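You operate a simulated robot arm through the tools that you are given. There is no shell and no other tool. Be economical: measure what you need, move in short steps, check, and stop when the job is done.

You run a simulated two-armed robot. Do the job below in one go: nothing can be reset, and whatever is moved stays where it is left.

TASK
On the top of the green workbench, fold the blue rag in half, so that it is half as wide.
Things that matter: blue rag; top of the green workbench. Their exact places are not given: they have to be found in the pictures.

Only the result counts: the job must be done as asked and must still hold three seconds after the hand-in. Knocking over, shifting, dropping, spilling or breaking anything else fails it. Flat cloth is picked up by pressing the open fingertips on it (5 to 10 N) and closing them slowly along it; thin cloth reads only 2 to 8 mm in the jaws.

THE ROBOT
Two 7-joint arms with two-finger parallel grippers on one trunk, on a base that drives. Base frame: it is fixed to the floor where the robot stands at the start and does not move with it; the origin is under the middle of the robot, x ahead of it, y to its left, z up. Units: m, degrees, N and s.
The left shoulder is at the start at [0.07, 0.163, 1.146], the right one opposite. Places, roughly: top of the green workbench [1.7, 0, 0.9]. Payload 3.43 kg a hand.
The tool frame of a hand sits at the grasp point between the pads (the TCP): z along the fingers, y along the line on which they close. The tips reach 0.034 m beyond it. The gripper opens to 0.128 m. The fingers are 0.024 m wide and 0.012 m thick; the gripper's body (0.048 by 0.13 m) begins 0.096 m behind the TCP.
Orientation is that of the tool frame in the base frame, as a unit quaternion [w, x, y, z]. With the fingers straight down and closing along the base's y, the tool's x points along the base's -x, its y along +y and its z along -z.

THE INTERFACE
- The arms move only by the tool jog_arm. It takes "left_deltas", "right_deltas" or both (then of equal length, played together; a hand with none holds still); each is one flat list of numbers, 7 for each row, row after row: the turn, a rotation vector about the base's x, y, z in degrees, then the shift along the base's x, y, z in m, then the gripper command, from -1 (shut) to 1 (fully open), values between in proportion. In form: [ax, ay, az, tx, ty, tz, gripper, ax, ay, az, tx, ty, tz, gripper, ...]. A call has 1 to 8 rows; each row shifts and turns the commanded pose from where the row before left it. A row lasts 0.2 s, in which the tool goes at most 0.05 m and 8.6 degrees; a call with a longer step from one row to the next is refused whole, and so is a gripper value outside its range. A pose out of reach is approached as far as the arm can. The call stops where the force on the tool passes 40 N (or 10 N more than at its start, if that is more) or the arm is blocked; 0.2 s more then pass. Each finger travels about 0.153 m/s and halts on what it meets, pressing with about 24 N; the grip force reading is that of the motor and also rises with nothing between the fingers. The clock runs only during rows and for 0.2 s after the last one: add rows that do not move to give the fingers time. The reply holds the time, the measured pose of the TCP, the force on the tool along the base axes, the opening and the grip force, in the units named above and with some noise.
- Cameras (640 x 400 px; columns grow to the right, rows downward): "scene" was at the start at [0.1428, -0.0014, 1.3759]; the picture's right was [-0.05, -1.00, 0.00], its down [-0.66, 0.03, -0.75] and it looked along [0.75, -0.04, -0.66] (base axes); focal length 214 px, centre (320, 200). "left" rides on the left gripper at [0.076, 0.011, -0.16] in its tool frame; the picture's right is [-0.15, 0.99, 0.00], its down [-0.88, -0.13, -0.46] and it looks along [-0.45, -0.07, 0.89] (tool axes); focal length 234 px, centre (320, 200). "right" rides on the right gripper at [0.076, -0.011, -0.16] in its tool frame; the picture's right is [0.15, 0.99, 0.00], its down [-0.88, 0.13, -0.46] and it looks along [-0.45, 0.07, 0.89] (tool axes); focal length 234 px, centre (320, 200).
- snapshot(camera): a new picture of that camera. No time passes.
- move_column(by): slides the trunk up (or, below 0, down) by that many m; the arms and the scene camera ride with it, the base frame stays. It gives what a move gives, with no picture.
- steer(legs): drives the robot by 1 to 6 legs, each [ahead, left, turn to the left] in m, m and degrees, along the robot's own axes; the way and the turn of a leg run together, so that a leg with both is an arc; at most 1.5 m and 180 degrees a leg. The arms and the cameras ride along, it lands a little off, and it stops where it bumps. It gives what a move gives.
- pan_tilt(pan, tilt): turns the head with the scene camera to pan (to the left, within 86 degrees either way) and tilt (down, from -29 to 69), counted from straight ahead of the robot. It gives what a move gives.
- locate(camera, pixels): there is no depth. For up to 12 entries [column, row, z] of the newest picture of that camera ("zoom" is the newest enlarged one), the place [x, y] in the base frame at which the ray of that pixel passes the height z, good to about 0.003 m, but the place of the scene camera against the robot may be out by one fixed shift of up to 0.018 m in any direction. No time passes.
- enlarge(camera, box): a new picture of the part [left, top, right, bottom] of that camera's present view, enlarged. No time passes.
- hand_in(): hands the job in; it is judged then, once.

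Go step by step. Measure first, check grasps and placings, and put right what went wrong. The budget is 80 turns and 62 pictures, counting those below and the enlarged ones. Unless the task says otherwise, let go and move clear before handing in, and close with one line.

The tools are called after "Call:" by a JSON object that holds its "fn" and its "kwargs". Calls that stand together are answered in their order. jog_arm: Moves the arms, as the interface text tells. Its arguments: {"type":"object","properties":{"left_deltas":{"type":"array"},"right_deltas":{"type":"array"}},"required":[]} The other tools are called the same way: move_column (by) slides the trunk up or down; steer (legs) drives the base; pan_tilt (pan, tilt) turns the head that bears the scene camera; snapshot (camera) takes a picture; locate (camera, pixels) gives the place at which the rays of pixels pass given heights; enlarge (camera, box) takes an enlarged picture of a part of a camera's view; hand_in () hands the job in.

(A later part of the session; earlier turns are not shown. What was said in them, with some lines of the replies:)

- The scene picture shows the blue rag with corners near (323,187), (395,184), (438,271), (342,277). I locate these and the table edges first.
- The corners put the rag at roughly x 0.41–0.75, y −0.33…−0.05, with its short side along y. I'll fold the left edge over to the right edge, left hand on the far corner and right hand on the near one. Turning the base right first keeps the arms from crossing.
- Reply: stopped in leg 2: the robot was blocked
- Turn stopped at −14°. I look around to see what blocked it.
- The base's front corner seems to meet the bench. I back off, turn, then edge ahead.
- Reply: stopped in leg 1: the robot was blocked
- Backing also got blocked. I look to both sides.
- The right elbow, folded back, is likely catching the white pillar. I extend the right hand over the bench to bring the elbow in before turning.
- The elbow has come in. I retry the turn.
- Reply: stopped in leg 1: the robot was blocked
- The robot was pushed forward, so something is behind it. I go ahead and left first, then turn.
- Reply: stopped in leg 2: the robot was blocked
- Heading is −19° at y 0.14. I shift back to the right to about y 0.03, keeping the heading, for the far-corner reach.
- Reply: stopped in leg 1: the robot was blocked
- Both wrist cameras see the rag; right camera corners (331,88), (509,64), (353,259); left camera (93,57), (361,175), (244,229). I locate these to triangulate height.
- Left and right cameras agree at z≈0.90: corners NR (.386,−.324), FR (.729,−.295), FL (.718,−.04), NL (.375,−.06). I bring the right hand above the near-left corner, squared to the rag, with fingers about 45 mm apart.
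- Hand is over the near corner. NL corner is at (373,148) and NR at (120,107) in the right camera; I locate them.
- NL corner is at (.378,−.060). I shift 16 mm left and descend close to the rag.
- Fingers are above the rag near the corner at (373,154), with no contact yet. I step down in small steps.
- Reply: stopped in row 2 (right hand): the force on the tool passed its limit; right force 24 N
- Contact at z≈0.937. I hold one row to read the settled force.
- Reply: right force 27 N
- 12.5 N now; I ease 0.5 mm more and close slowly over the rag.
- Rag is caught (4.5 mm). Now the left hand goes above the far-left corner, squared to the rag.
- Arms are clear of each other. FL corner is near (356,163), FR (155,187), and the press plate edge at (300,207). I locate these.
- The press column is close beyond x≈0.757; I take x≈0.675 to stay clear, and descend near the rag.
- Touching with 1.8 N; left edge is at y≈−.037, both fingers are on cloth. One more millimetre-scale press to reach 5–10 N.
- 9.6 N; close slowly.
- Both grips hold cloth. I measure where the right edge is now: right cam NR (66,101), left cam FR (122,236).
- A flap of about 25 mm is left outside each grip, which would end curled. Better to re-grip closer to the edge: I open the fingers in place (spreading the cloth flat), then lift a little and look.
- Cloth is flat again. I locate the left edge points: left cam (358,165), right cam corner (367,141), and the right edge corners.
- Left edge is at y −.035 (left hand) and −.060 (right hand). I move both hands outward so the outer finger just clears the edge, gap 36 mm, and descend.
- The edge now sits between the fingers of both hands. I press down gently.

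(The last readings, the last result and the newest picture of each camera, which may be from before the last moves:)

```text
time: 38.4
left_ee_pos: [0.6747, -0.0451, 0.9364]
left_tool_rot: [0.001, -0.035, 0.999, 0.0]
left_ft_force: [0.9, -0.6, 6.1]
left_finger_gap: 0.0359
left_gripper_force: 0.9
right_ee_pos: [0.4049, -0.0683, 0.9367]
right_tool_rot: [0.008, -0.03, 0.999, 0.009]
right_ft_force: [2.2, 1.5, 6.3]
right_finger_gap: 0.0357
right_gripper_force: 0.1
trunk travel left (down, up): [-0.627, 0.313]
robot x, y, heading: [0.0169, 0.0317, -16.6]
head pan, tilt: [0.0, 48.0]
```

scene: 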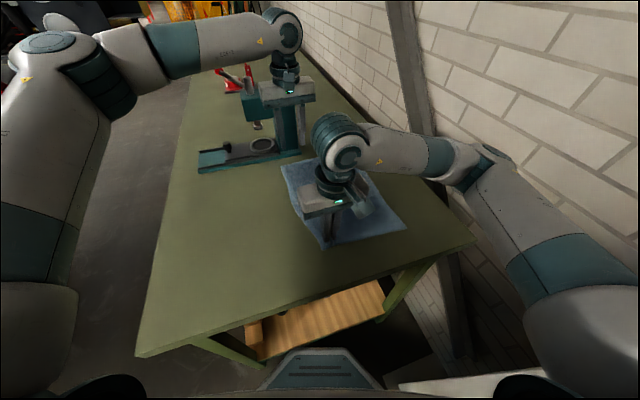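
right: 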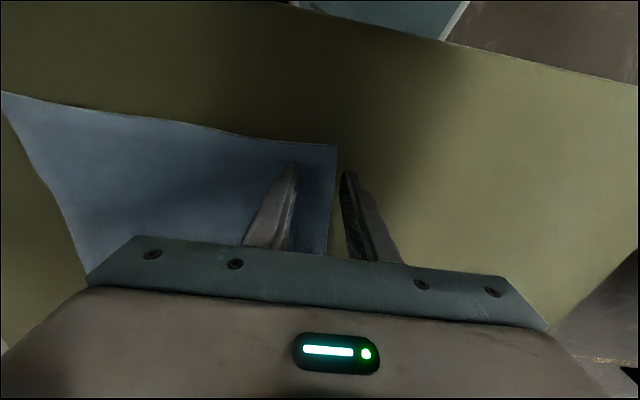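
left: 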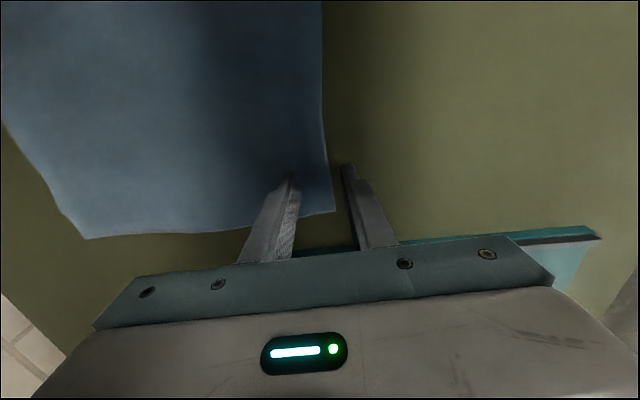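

About 6 N on both; close slowly together.

Call:
{"fn": "jog_arm", "kwargs": {"left_deltas": [0, 0, 0, 0, 0, 0, -0.51, 0, 0, 0, 0, 0, 0, -0.58, 0, 0, 0, 0, 0, 0, -0.65, 0, 0, 0, 0, 0, 0, -0.72, 0, 0, 0, 0, 0, 0, -0.79, 0, 0, 0, 0, 0, 0, -0.86, 0, 0, 0, 0, 0, 0, -0.93, 0, 0, 0, 0, 0, 0, -1], "right_deltas": [0, 0, 0, 0, 0, 0, -0.51, 0, 0, 0, 0, 0, 0, -0.58, 0, 0, 0, 0, 0, 0, -0.65, 0, 0, 0, 0, 0, 0, -0.72, 0, 0, 0, 0, 0, 0, -0.79, 0, 0, 0, 0, 0, 0, -0.86, 0, 0, 0, 0, 0, 0, -0.93, 0, 0, 0, 0, 0, 0, -1]}}

Call:
{"fn": "snapshot", "kwargs": {"camera": "left"}}

Call:
{"fn": "snapshot", "kwargs": {"camera": "right"}}

```text
time: 40.1
left_ee_pos: [0.6729, -0.0448, 0.9373]
left_tool_rot: [0.001, -0.035, 0.999, 0.002]
left_ft_force: [-1.1, -2.0, 8.4]
left_finger_gap: 0.0043
left_gripper_force: 23.9
right_ee_pos: [0.4032, -0.0693, 0.9371]
right_tool_rot: [0.008, -0.031, 0.999, 0.009]
right_ft_force: [0.1, 0.0, 4.1]
right_finger_gap: 0.0057
right_gripper_force: 24.0
trunk travel left (down, up): [-0.627, 0.313]
robot x, y, heading: [0.0207, 0.0355, -16.5]
head pan, tilt: [0.0, 48.0]
```

```text
34 pictures are left
```

left: 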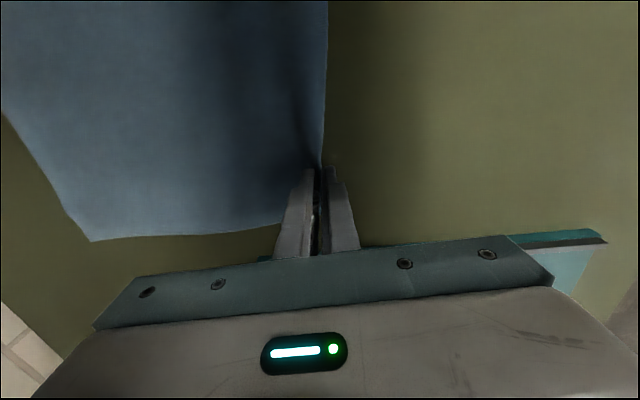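

```text
33 pictures are left
```

right: 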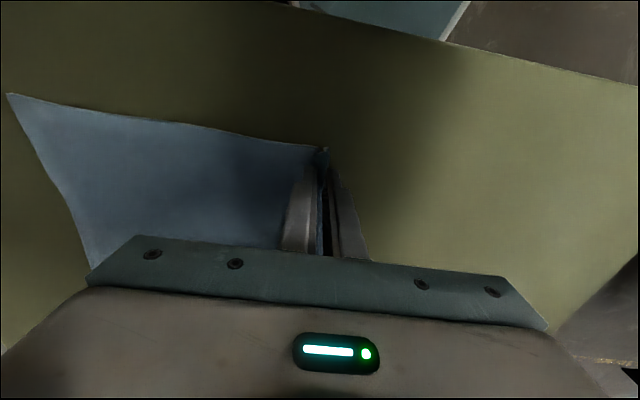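

Excellent: both hold the very edge with no flap. Get the right edge position: right cam (8,94), left cam (90,241).

Call:
{"fn": "locate", "kwargs": {"camera": "right", "pixels": [[8, 94, 0.902], [90, 258, 0.902]]}}

Call:
{"fn": "locate", "kwargs": {"camera": "left", "pixels": [[90, 241, 0.902], [5, 115, 0.902]]}}

```text
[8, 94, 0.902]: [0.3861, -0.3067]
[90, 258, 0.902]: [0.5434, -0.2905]
```

```text
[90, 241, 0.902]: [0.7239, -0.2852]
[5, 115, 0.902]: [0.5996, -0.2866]
```

Grip points are good. First half of the arc: both hands lift and swing right together about the fold line.

Call:
{"fn": "jog_arm", "kwargs": {"left_deltas": [0, 0, 0, 0.0007, -0.0023, 0.022, -1, 0, 0, 0, 0.0007, -0.0068, 0.0212, -1, 0, 0, 0, 0.0007, -0.011, 0.0195, -1, 0, 0, 0, 0.0007, -0.0148, 0.0171, -1, 0, 0, 0, 0.0007, -0.018, 0.0141, -1, 0, 0, 0, 0.0007, -0.0206, 0.0104, -1, 0, 0, 0, 0.0007, -0.0223, 0.0064, -1, 0, 0, 0, 0.0007, -0.0232, 0.0022, -1], "right_deltas": [0, 0, 0, 0.0007, -0.0022, 0.0215, -1, 0, 0, 0, 0.0007, -0.0066, 0.0207, -1, 0, 0, 0, 0.0007, -0.0107, 0.019, -1, 0, 0, 0, 0.0007, -0.0144, 0.0167, -1, 0, 0, 0, 0.0007, -0.0176, 0.0138, -1, 0, 0, 0, 0.0007, -0.0201, 0.0101, -1, 0, 0, 0, 0.0007, -0.0218, 0.0062, -1, 0, 0, 0, 0.0007, -0.0226, 0.0021, -1]}}

Call:
{"fn": "snapshot", "kwargs": {"camera": "scene"}}

Call:
{"fn": "snapshot", "kwargs": {"camera": "left"}}

```text
time: 42.0
left_ee_pos: [0.6794, -0.1644, 1.0495]
left_tool_rot: [0.001, -0.035, 0.999, 0.002]
left_ft_force: [-1.7, 0.3, -0.3]
left_finger_gap: 0.0041
left_gripper_force: 24.0
right_ee_pos: [0.411, -0.1868, 1.0469]
right_tool_rot: [0.007, -0.031, 0.999, 0.01]
right_ft_force: [-0.5, -0.6, -1.0]
right_finger_gap: 0.0061
right_gripper_force: 23.8
trunk travel left (down, up): [-0.627, 0.313]
robot x, y, heading: [0.0203, 0.0333, -16.5]
head pan, tilt: [0.0, 48.0]
```

```text
32 pictures are left
```

scene: 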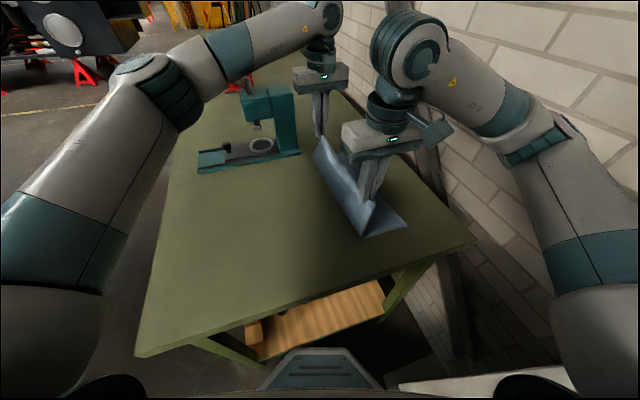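

```text
31 pictures are left
```

left: 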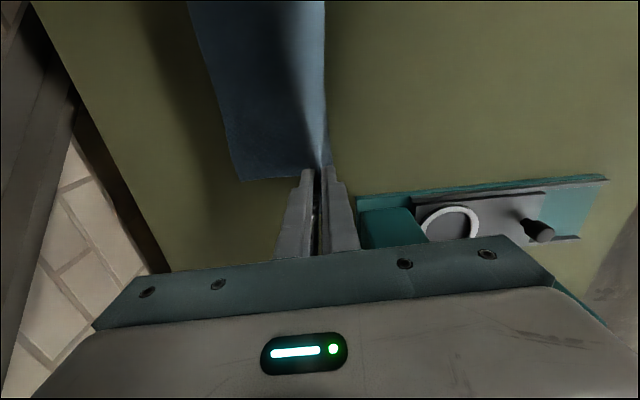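

The sheet hangs neatly with both hands level. Second half of the arc, tilting the hands 20° so the stub falls toward the right edge.

Call:
{"fn": "jog_arm", "kwargs": {"left_deltas": [2.5, 0, 0, 0.0007, -0.0247, -0.0022, -1, 2.5, 0, 0, 0.0007, -0.0238, -0.0064, -1, 2.5, 0, 0, 0.0007, -0.0221, -0.0104, -1, 2.5, 0, 0, 0.0007, -0.0195, -0.0141, -1, 2.5, 0, 0, 0.0007, -0.0163, -0.0171, -1, 2.5, 0, 0, 0.0007, -0.0125, -0.0195, -1, 2.5, 0, 0, 0.0007, -0.0083, -0.0212, -1, 2.5, 0, 0, 0.0007, -0.0038, -0.016, -1], "right_deltas": [2.5, 0, 0, 0.0007, -0.0241, -0.0021, -1, 2.5, 0, 0, 0.0007, -0.0233, -0.0062, -1, 2.5, 0, 0, 0.0007, -0.0216, -0.0101, -1, 2.5, 0, 0, 0.0007, -0.0191, -0.0138, -1, 2.5, 0, 0, 0.0007, -0.0159, -0.0167, -1, 2.5, 0, 0, 0.0007, -0.0122, -0.019, -1, 2.5, 0, 0, 0.0007, -0.0081, -0.0207, -1, 2.5, 0, 0, 0.0007, -0.0037, -0.016, -1]}}

Call:
{"fn": "snapshot", "kwargs": {"camera": "scene"}}

Call:
{"fn": "snapshot", "kwargs": {"camera": "left"}}

Call:
{"fn": "snapshot", "kwargs": {"camera": "right"}}

```text
time: 43.8
left_ee_pos: [0.6828, -0.1908, 0.9683]
left_tool_rot: [-0.003, -0.04, 0.987, 0.158]
left_ft_force: [-0.3, -0.7, 0.1]
left_finger_gap: 0.0041
left_gripper_force: 24.1
left hand out of reach, approached as far as the arm can: row 5, 6, 7, 8
right_ee_pos: [0.4375, -0.2678, 0.9521]
right_tool_rot: [0.006, -0.046, 0.984, 0.171]
right_ft_force: [0.1, -0.7, -0.3]
right_finger_gap: 0.0052
right_gripper_force: 23.9
trunk travel left (down, up): [-0.627, 0.313]
robot x, y, heading: [0.0189, 0.0318, -15.6]
head pan, tilt: [0.0, 48.0]
```

```text
30 pictures are left
```

scene: 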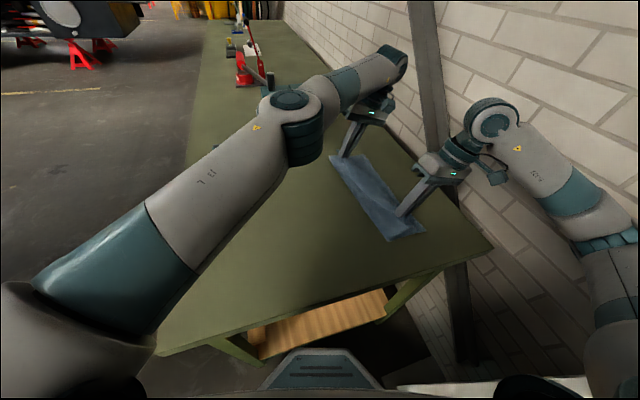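

```text
29 pictures are left
```

left: 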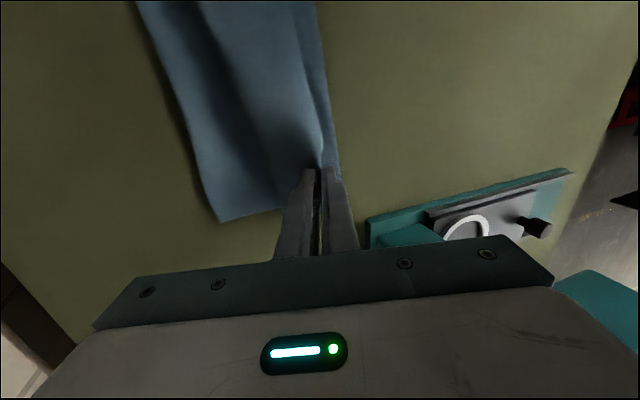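

```text
28 pictures are left
```

right: 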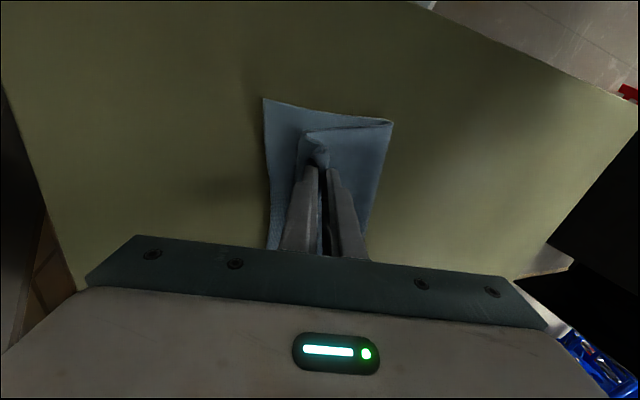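

The left hand ran out of reach because of the tilt, and the right lags. I take the tilt back on the left, hold, and read the poses.

Call:
{"fn": "jog_arm", "kwargs": {"left_deltas": [-2.5, 0, 0, 0, 0.0014, 0, -1, -2.5, 0, 0, 0, 0.0014, 0, -1, -2.5, 0, 0, 0, 0.0014, 0, -1, -2.5, 0, 0, 0, 0.0014, 0, -1, -2.5, 0, 0, 0, 0.0014, 0, -1, -2.5, 0, 0, 0, 0.0014, 0, -1, -2.5, 0, 0, 0, 0.0014, 0, -1, -2.5, 0, 0, 0, 0.0014, 0, -1]}}

Call:
{"fn": "snapshot", "kwargs": {"camera": "scene"}}

```text
time: 45.5
left_ee_pos: [0.6856, -0.1889, 0.966]
left_tool_rot: [-0.01, -0.041, 0.999, -0.015]
left_ft_force: [0.1, 0.2, -0.1]
left_finger_gap: 0.004
left_gripper_force: 24.0
right_ee_pos: [0.4378, -0.2714, 0.9473]
right_tool_rot: [0.003, -0.042, 0.984, 0.173]
right_ft_force: [-0.2, 0.4, 1.3]
right_finger_gap: 0.0051
right_gripper_force: 23.7
trunk travel left (down, up): [-0.627, 0.313]
robot x, y, heading: [0.0202, 0.032, -15.7]
head pan, tilt: [0.0, 48.0]
```

```text
27 pictures are left
```

scene: 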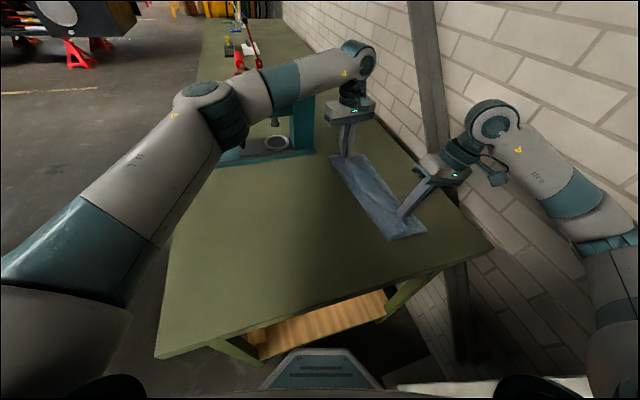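

Left still is short at y −.19. I untilt the right hand as well (likely near the wall), and advance the left hand further.

Call:
{"fn": "jog_arm", "kwargs": {"left_deltas": [0, 0, 0, 0, -0.012, 0, -1, 0, 0, 0, 0, -0.012, 0, -1, 0, 0, 0, 0, -0.012, 0, -1, 0, 0, 0, 0, -0.012, 0, -1, 0, 0, 0, 0, -0.012, 0, -1, 0, 0, 0, 0, -0.012, 0, -1, 0, 0, 0, 0, 0, 0, -1, 0, 0, 0, 0, 0, 0, -1], "right_deltas": [-2.5, 0, 0, 0, 0.0014, 0.002, -1, -2.5, 0, 0, 0, 0.0014, 0.002, -1, -2.5, 0, 0, 0, 0.0014, 0.002, -1, -2.5, 0, 0, 0, 0.0014, 0.002, -1, -2.5, 0, 0, 0, 0.0014, 0.002, -1, -2.5, 0, 0, 0, 0.0014, 0, -1, -2.5, 0, 0, 0, 0.0014, 0, -1, -2.5, 0, 0, 0, 0.0014, 0, -1]}}

Call:
{"fn": "snapshot", "kwargs": {"camera": "left"}}

Call:
{"fn": "snapshot", "kwargs": {"camera": "right"}}

```text
time: 47.4
left_ee_pos: [0.6719, -0.2749, 0.9704]
left_tool_rot: [-0.002, -0.038, 0.999, -0.007]
left_ft_force: [0.9, -0.8, -0.1]
left_finger_gap: 0.004
left_gripper_force: 24.2
right_ee_pos: [0.4206, -0.2805, 0.952]
right_tool_rot: [0.004, -0.034, 0.999, 0.001]
right_ft_force: [0.1, -0.1, -0.3]
right_finger_gap: 0.0047
right_gripper_force: 24.2
trunk travel left (down, up): [-0.627, 0.313]
robot x, y, heading: [0.0208, 0.0365, -15.9]
head pan, tilt: [0.0, 48.0]
```

```text
26 pictures are left
```

left: 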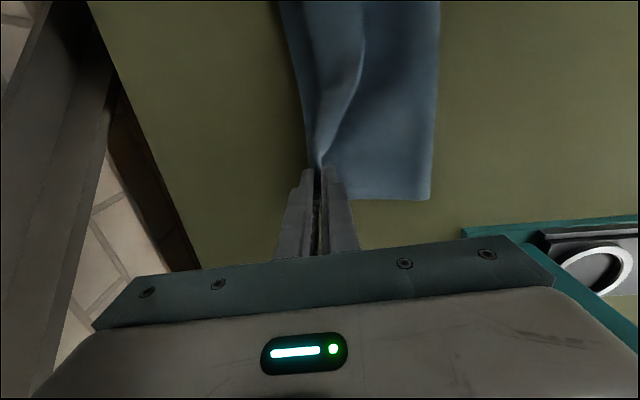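

```text
25 pictures are left
```

right: 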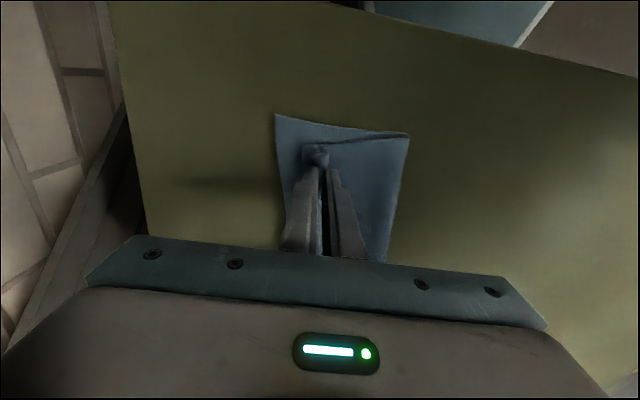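

Both hands are near the right edge now. I locate the layers: right cam NR (276,115), fold corner (409,135), edge (284,225); left cam fold corner (429,199), right edge (297,90).

Call:
{"fn": "locate", "kwargs": {"camera": "right", "pixels": [[276, 115, 0.902], [409, 135, 0.91], [284, 225, 0.902]]}}

Call:
{"fn": "locate", "kwargs": {"camera": "left", "pixels": [[429, 199, 0.91], [297, 90, 0.902], [279, 10, 0.902], [308, 140, 0.902], [433, 100, 0.91]]}}

Call:
{"fn": "enlarge", "kwargs": {"camera": "left", "box": [240, 0, 480, 210]}}

```text
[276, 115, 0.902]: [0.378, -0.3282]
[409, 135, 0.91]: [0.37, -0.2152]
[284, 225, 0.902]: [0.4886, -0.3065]
```

```text
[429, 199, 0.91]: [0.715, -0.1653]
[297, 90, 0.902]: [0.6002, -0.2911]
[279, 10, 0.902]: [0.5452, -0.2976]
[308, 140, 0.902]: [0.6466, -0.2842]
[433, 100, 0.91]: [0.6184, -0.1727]
```

```text
1.90 times, centred on (360, 105) of left
```

zoom: 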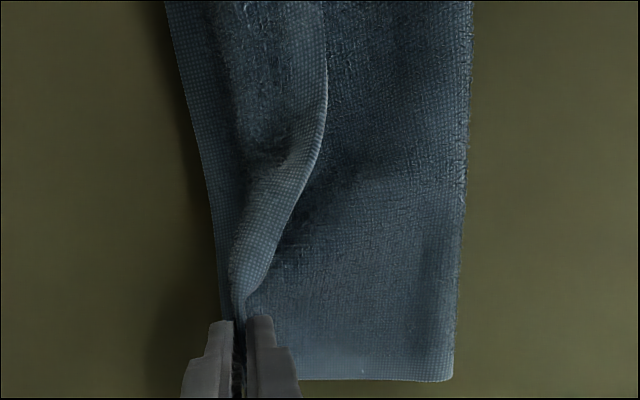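

The middle of the upper edge sags because the hands came ~20 mm closer. I stretch them apart along x, move to the right edge with slight overshoot, and look.

Call:
{"fn": "jog_arm", "kwargs": {"left_deltas": [0, 0, 0, 0.005, -0.003, 0.002, -1, 0, 0, 0, 0.005, -0.003, 0.002, -1, 0, 0, 0, 0.004, -0.004, 0, -1, 0, 0, 0, 0, -0.004, 0, -1, 0, 0, 0, 0, 0, 0, -1, 0, 0, 0, 0, 0, 0, -1], "right_deltas": [0, 0, 0, -0.004, -0.01, 0.005, -1, 0, 0, 0, -0.004, -0.01, 0.005, -1, 0, 0, 0, -0.004, -0.01, 0.005, -1, 0, 0, 0, 0, -0.01, 0, -1, 0, 0, 0, 0, -0.004, 0, -1, 0, 0, 0, 0, 0, 0, -1]}}

Call:
{"fn": "snapshot", "kwargs": {"camera": "left"}}

Call:
{"fn": "snapshot", "kwargs": {"camera": "scene"}}

```text
time: 48.8
left_ee_pos: [0.7, -0.272, 0.9712]
left_tool_rot: [-0.008, -0.042, 0.999, -0.013]
left_ft_force: [-1.1, -0.5, 0.2]
left_finger_gap: 0.0039
left_gripper_force: 24.3
right_ee_pos: [0.4274, -0.2887, 0.9676]
right_tool_rot: [-0.002, -0.065, 0.998, 0.007]
right_ft_force: [1.3, 0.4, -0.2]
right_finger_gap: 0.005
right_gripper_force: 24.4
trunk travel left (down, up): [-0.627, 0.313]
robot x, y, heading: [0.0174, 0.0362, -15.4]
head pan, tilt: [0.0, 48.0]
```

```text
23 pictures are left
```

left: 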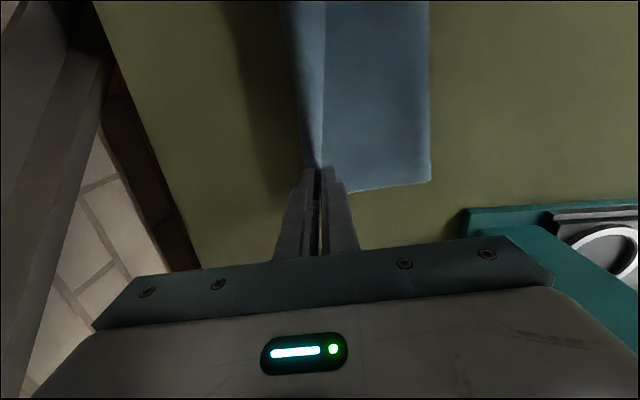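

```text
22 pictures are left
```

scene: 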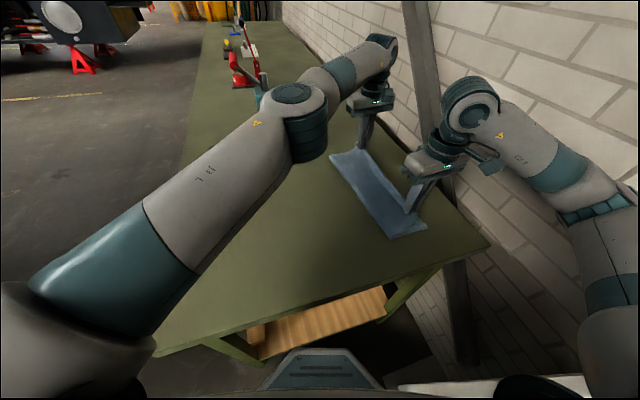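

The right arm's elbow meets the wall, so the right hand stops at y≈−.289. I'll lay and release the left (far) corner first, then shift the base left to free the right arm. Lower the left hand now.

Call:
{"fn": "jog_arm", "kwargs": {"left_deltas": [0, 0, 0, -0.003, -0.004, -0.01, -1, 0, 0, 0, -0.003, -0.004, -0.01, -1, 0, 0, 0, 0, 0, -0.008, -1, 0, 0, 0, 0, 0, 0, -1]}}

Call:
{"fn": "snapshot", "kwargs": {"camera": "left"}}

```text
time: 49.8
left_ee_pos: [0.6934, -0.2809, 0.9444]
left_tool_rot: [-0.007, -0.042, 0.999, -0.013]
left_ft_force: [-0.3, 0.7, 1.3]
left_finger_gap: 0.0039
left_gripper_force: 24.4
right_ee_pos: [0.4272, -0.2873, 0.9686]
right_tool_rot: [-0.002, -0.065, 0.998, 0.006]
right_ft_force: [0.0, -0.2, 0.0]
right_finger_gap: 0.005
right_gripper_force: 24.2
trunk travel left (down, up): [-0.627, 0.313]
robot x, y, heading: [0.0161, 0.0352, -15.5]
head pan, tilt: [0.0, 48.0]
```

```text
21 pictures are left
```

left: 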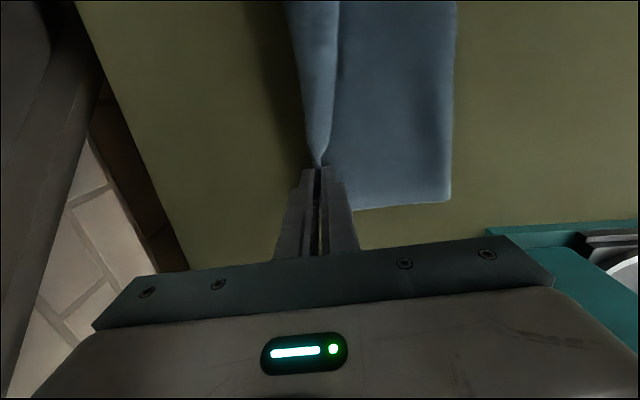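

Left corner is at the right edge. Lower 3 mm, open, and lift the left hand away.

Call:
{"fn": "jog_arm", "kwargs": {"left_deltas": [0, 0, 0, 0, 0, -0.003, -1, 0, 0, 0, 0, 0, 0, -0.7, 0, 0, 0, 0, 0, 0, -0.4, 0, 0, 0, 0, 0, 0, -0.4, 0, 0, 0, 0, 0, 0.015, -0.4, 0, 0, 0, 0, 0, 0.03, -0.4, 0, 0, 0, 0, 0, 0.04, -0.4, 0, 0, 0, 0, 0, 0.04, -0.4]}}

Call:
{"fn": "snapshot", "kwargs": {"camera": "left"}}

```text
time: 51.5
left_ee_pos: [0.6886, -0.2581, 1.0628]
left_tool_rot: [-0.008, -0.043, 0.999, -0.013]
left_ft_force: [1.0, 0.9, -0.6]
left_finger_gap: 0.0386
left_gripper_force: 0.0
left hand out of reach, approached as far as the arm can: row 7, 8
right_ee_pos: [0.4269, -0.2887, 0.9677]
right_tool_rot: [-0.002, -0.064, 0.998, 0.005]
right_ft_force: [0.6, -0.5, -0.3]
right_finger_gap: 0.005
right_gripper_force: 23.7
trunk travel left (down, up): [-0.627, 0.313]
robot x, y, heading: [0.0189, 0.032, -15.3]
head pan, tilt: [0.0, 48.0]
```

```text
20 pictures are left
```

left: 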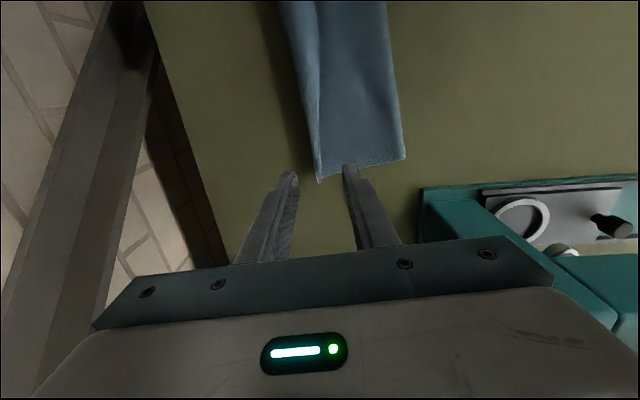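

Far end is folded neatly. I withdraw the left hand (back and left, clear of the press), then shift the base left to free the right elbow.

Call:
{"fn": "jog_arm", "kwargs": {"left_deltas": [0, 0, 0, -0.02, 0.02, 0.01, -0.4, 0, 0, 0, -0.02, 0.03, 0.015, -0.4, 0, 0, 0, -0.02, 0.03, 0.015, -0.4, 0, 0, 0, -0.02, 0.035, 0.01, -0.4, 0, 0, 0, -0.015, 0.04, 0, -0.4, 0, 0, 0, 0, 0.04, 0, -0.4, 0, 0, 0, 0, 0.04, 0, -0.4]}}

Call:
{"fn": "steer", "kwargs": {"legs": [[0, 0.06, 0]]}}

Call:
{"fn": "snapshot", "kwargs": {"camera": "scene"}}

```text
time: 53.1
left_ee_pos: [0.5904, -0.0229, 1.1068]
left_tool_rot: [-0.006, -0.043, 0.999, -0.014]
left_ft_force: [0.0, 0.5, 0.2]
left_finger_gap: 0.0387
left_gripper_force: 0.2
right_ee_pos: [0.4263, -0.2897, 0.9685]
right_tool_rot: [-0.003, -0.063, 0.998, 0.004]
right_ft_force: [-0.6, -0.1, -0.6]
right_finger_gap: 0.0048
right_gripper_force: 23.9
trunk travel left (down, up): [-0.627, 0.313]
robot x, y, heading: [0.0197, 0.0334, -15.5]
head pan, tilt: [0.0, 48.0]
```

```text
time: 54.1
left_ee_pos: [0.5835, -0.0137, 1.1077]
left_tool_rot: [-0.005, -0.035, 0.999, 0.0]
left_ft_force: [2.4, -1.1, 0.4]
left_finger_gap: 0.0383
left_gripper_force: 0.1
right_ee_pos: [0.4098, -0.2951, 0.9645]
right_tool_rot: [0.003, -0.029, 1.0, 0.008]
right_ft_force: [-1.2, 0.4, -0.2]
right_finger_gap: 0.0047
right_gripper_force: 24.0
trunk travel left (down, up): [-0.627, 0.313]
robot x, y, heading: [0.0185, 0.0854, -16.4]
head pan, tilt: [0.0, 48.0]
```

```text
19 pictures are left
```

scene: 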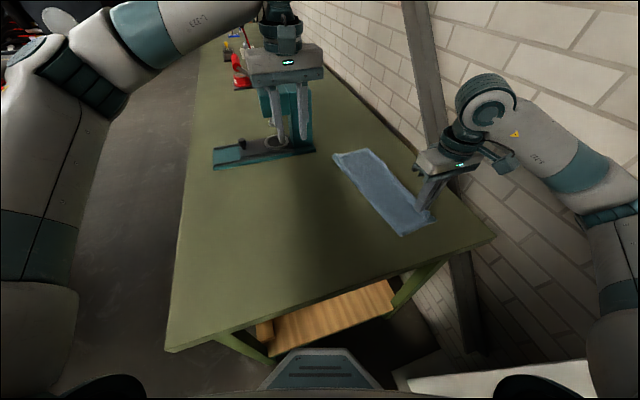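

The elbow is freed: right hand is now at (.410,−.295), untwisted. I check its view and place it.

Call:
{"fn": "snapshot", "kwargs": {"camera": "right"}}

```text
18 pictures are left
```

right: 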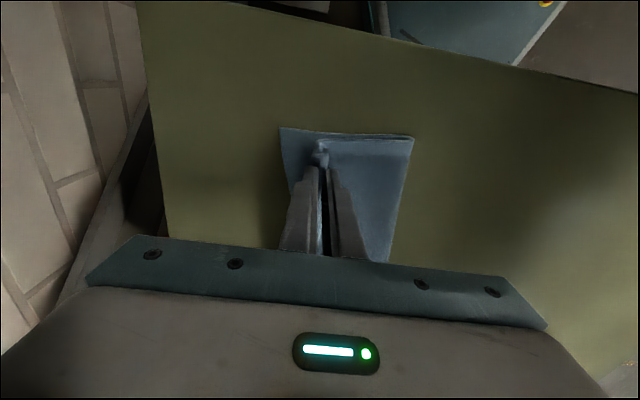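

Call:
{"fn": "locate", "kwargs": {"camera": "right", "pixels": [[281, 128, 0.902], [413, 136, 0.91], [290, 185, 0.902], [290, 200, 0.902], [320, 145, 0.93]]}}

```text
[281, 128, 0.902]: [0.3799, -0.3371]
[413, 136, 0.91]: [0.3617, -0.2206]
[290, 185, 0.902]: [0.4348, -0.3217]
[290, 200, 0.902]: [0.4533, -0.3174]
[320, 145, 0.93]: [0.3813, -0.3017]
```

Edge below the hand is at y≈−.326. I move 28 mm right, then lower and look.

Call:
{"fn": "jog_arm", "kwargs": {"right_deltas": [0, 0, 0, 0.001, -0.01, 0, -1, 0, 0, 0, 0.001, -0.01, 0, -1, 0, 0, 0, 0.001, -0.01, -0.004, -1, 0, 0, 0, 0, 0, -0.01, -1, 0, 0, 0, 0, 0, -0.007, -1, 0, 0, 0, 0, 0, 0, -1]}}

Call:
{"fn": "snapshot", "kwargs": {"camera": "right"}}

```text
time: 55.5
left_ee_pos: [0.5933, -0.0075, 1.1038]
left_tool_rot: [-0.009, -0.038, 0.999, -0.002]
left_ft_force: [-0.8, 0.3, 0.0]
left_finger_gap: 0.0383
left_gripper_force: 0.1
right_ee_pos: [0.4244, -0.3186, 0.9419]
right_tool_rot: [-0.001, -0.036, 0.999, 0.008]
right_ft_force: [0.5, 1.5, 7.1]
right_finger_gap: 0.0049
right_gripper_force: 24.0
trunk travel left (down, up): [-0.627, 0.313]
robot x, y, heading: [0.0194, 0.0844, -16.2]
head pan, tilt: [0.0, 48.0]
```

```text
17 pictures are left
```

right: 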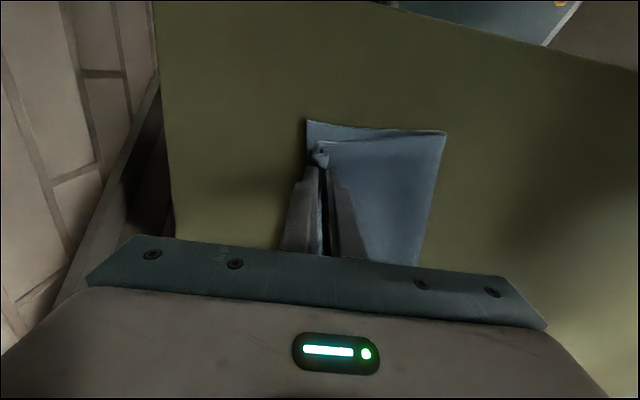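

Edge-to-edge in y; the near corner is ~12 mm inside along x. A small lift, shift −12 mm in x, lower, and release.

Call:
{"fn": "jog_arm", "kwargs": {"right_deltas": [0, 0, 0, 0, 0, 0.007, -1, 0, 0, 0, -0.012, -0.003, 0, -1, 0, 0, 0, -0.004, 0, 0, -1, 0, 0, 0, 0, 0, -0.007, -1, 0, 0, 0, 0, 0, 0, -1]}}

Call:
{"fn": "snapshot", "kwargs": {"camera": "right"}}

```text
time: 56.7
left_ee_pos: [0.5957, -0.0018, 1.102]
left_tool_rot: [-0.01, -0.041, 0.999, -0.003]
left_ft_force: [-0.4, 0.0, -0.4]
left_finger_gap: 0.0384
left_gripper_force: 0.0
right_ee_pos: [0.4152, -0.3142, 0.9422]
right_tool_rot: [-0.001, -0.041, 0.999, 0.008]
right_ft_force: [0.1, 1.5, 5.9]
right_finger_gap: 0.0048
right_gripper_force: 24.0
trunk travel left (down, up): [-0.627, 0.313]
robot x, y, heading: [0.0182, 0.0795, -15.7]
head pan, tilt: [0.0, 48.0]
```

```text
16 pictures are left
```

right: 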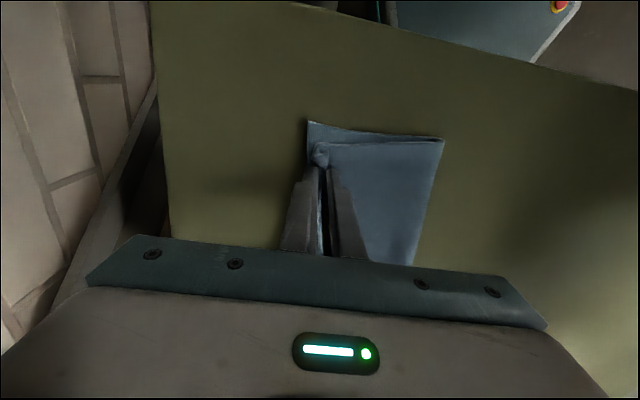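

Good alignment (bottom edge at column ~307, grip at ~320). Release and lift the right hand.

Call:
{"fn": "jog_arm", "kwargs": {"right_deltas": [0, 0, 0, 0, 0, 0.001, -0.8, 0, 0, 0, 0, 0, 0, -0.6, 0, 0, 0, 0, 0, 0, -0.4, 0, 0, 0, 0, 0, 0.01, -0.4, 0, 0, 0, 0, 0, 0.025, -0.4, 0, 0, 0, 0, 0, 0.035, -0.4, 0, 0, 0, 0, 0, 0.035, -0.4, 0, 0, 0, 0, 0, 0, -0.4]}}

Call:
{"fn": "snapshot", "kwargs": {"camera": "right"}}

Call:
{"fn": "enlarge", "kwargs": {"camera": "scene", "box": [300, 120, 500, 270]}}

```text
time: 58.5
left_ee_pos: [0.5889, -0.0019, 1.1061]
left_tool_rot: [-0.008, -0.038, 0.999, -0.001]
left_ft_force: [0.6, 0.3, -0.7]
left_finger_gap: 0.0384
left_gripper_force: 0.0
right_ee_pos: [0.408, -0.3172, 1.052]
right_tool_rot: [0.0, -0.035, 0.999, 0.006]
right_ft_force: [0.6, 0.2, 0.1]
right_finger_gap: 0.0385
right_gripper_force: 0.1
trunk travel left (down, up): [-0.627, 0.313]
robot x, y, heading: [0.015, 0.0857, -16.3]
head pan, tilt: [0.0, 48.0]
```

```text
15 pictures are left
```

right: 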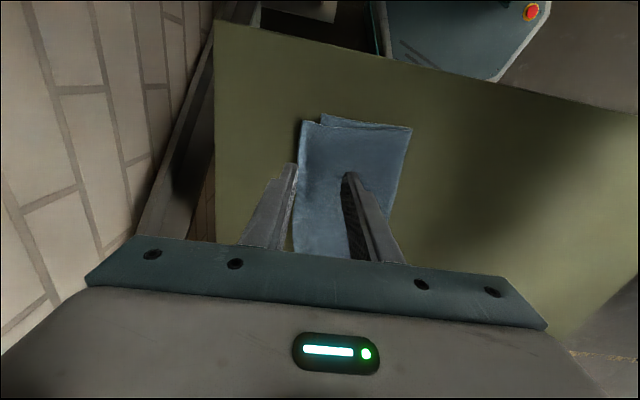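

```text
2.67 times, centred on (400, 195) of scene
```

zoom: 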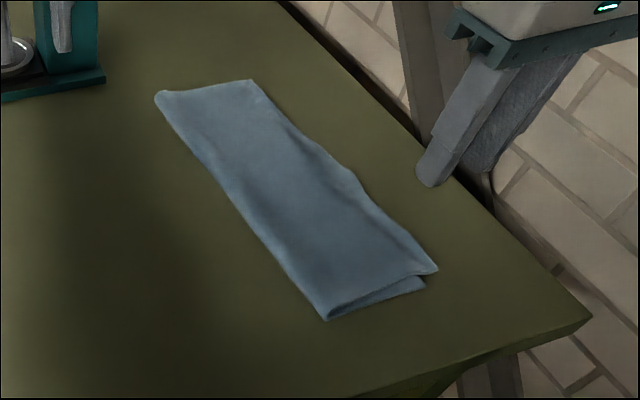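

The rag is folded lengthwise with the edges nearly flush. I move the right hand away and measure the result.

Call:
{"fn": "jog_arm", "kwargs": {"right_deltas": [0, 0, 0, 0, 0.0, 0.03, -0.4, 0, 0, 0, -0.02, 0, 0.03, -0.4, 0, 0, 0, -0.03, 0, 0.03, -0.4, 0, 0, 0, -0.03, 0, 0.0, -0.4, 0, 0, 0, 0, 0, 0, -0.4]}}

Call:
{"fn": "snapshot", "kwargs": {"camera": "right"}}

Call:
{"fn": "locate", "kwargs": {"camera": "zoom", "pixels": [[327, 320, 0.905], [437, 270, 0.905], [425, 288, 0.902], [253, 80, 0.905], [157, 97, 0.905], [355, 185, 0.905], [245, 215, 0.905]]}}

```text
time: 59.7
left_ee_pos: [0.6037, 0.0107, 1.0974]
left_tool_rot: [-0.014, -0.048, 0.999, -0.007]
left_ft_force: [0.0, -0.9, 0.0]
left_finger_gap: 0.0382
left_gripper_force: 0.0
right_ee_pos: [0.352, -0.3051, 1.1407]
right_tool_rot: [-0.008, -0.052, 0.999, 0.0]
right_ft_force: [0.8, 0.1, -0.2]
right_finger_gap: 0.0383
right_gripper_force: 0.1
trunk travel left (down, up): [-0.627, 0.313]
robot x, y, heading: [0.0215, 0.0764, -14.9]
head pan, tilt: [0.0, 48.0]
```

```text
13 pictures are left
```

right: 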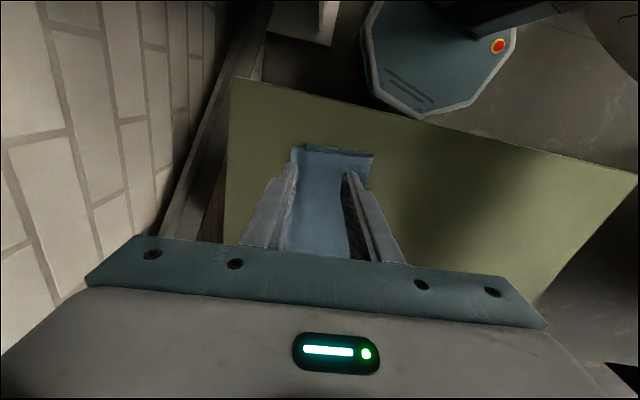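

```text
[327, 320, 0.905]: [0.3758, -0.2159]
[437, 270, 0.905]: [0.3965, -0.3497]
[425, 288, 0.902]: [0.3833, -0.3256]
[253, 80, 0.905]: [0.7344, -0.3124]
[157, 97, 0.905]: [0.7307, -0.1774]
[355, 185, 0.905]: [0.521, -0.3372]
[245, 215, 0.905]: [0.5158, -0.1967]
```

The folded rag is about 0.134–0.14 m wide along its whole length, against 0.262 m before, and lies flat. Both hands are clear and nothing else was shifted, so I hand in.

Call:
{"fn": "hand_in", "kwargs": {}}

```text
The job is handed in.
```

I folded the blue rag in half on the green workbench: it now measures about 0.134–0.14 m wide, down from 0.262 m. At the near corner, the top layer sticks out about 2 cm past the bottom one. I let go, moved both hands clear and handed the job in.
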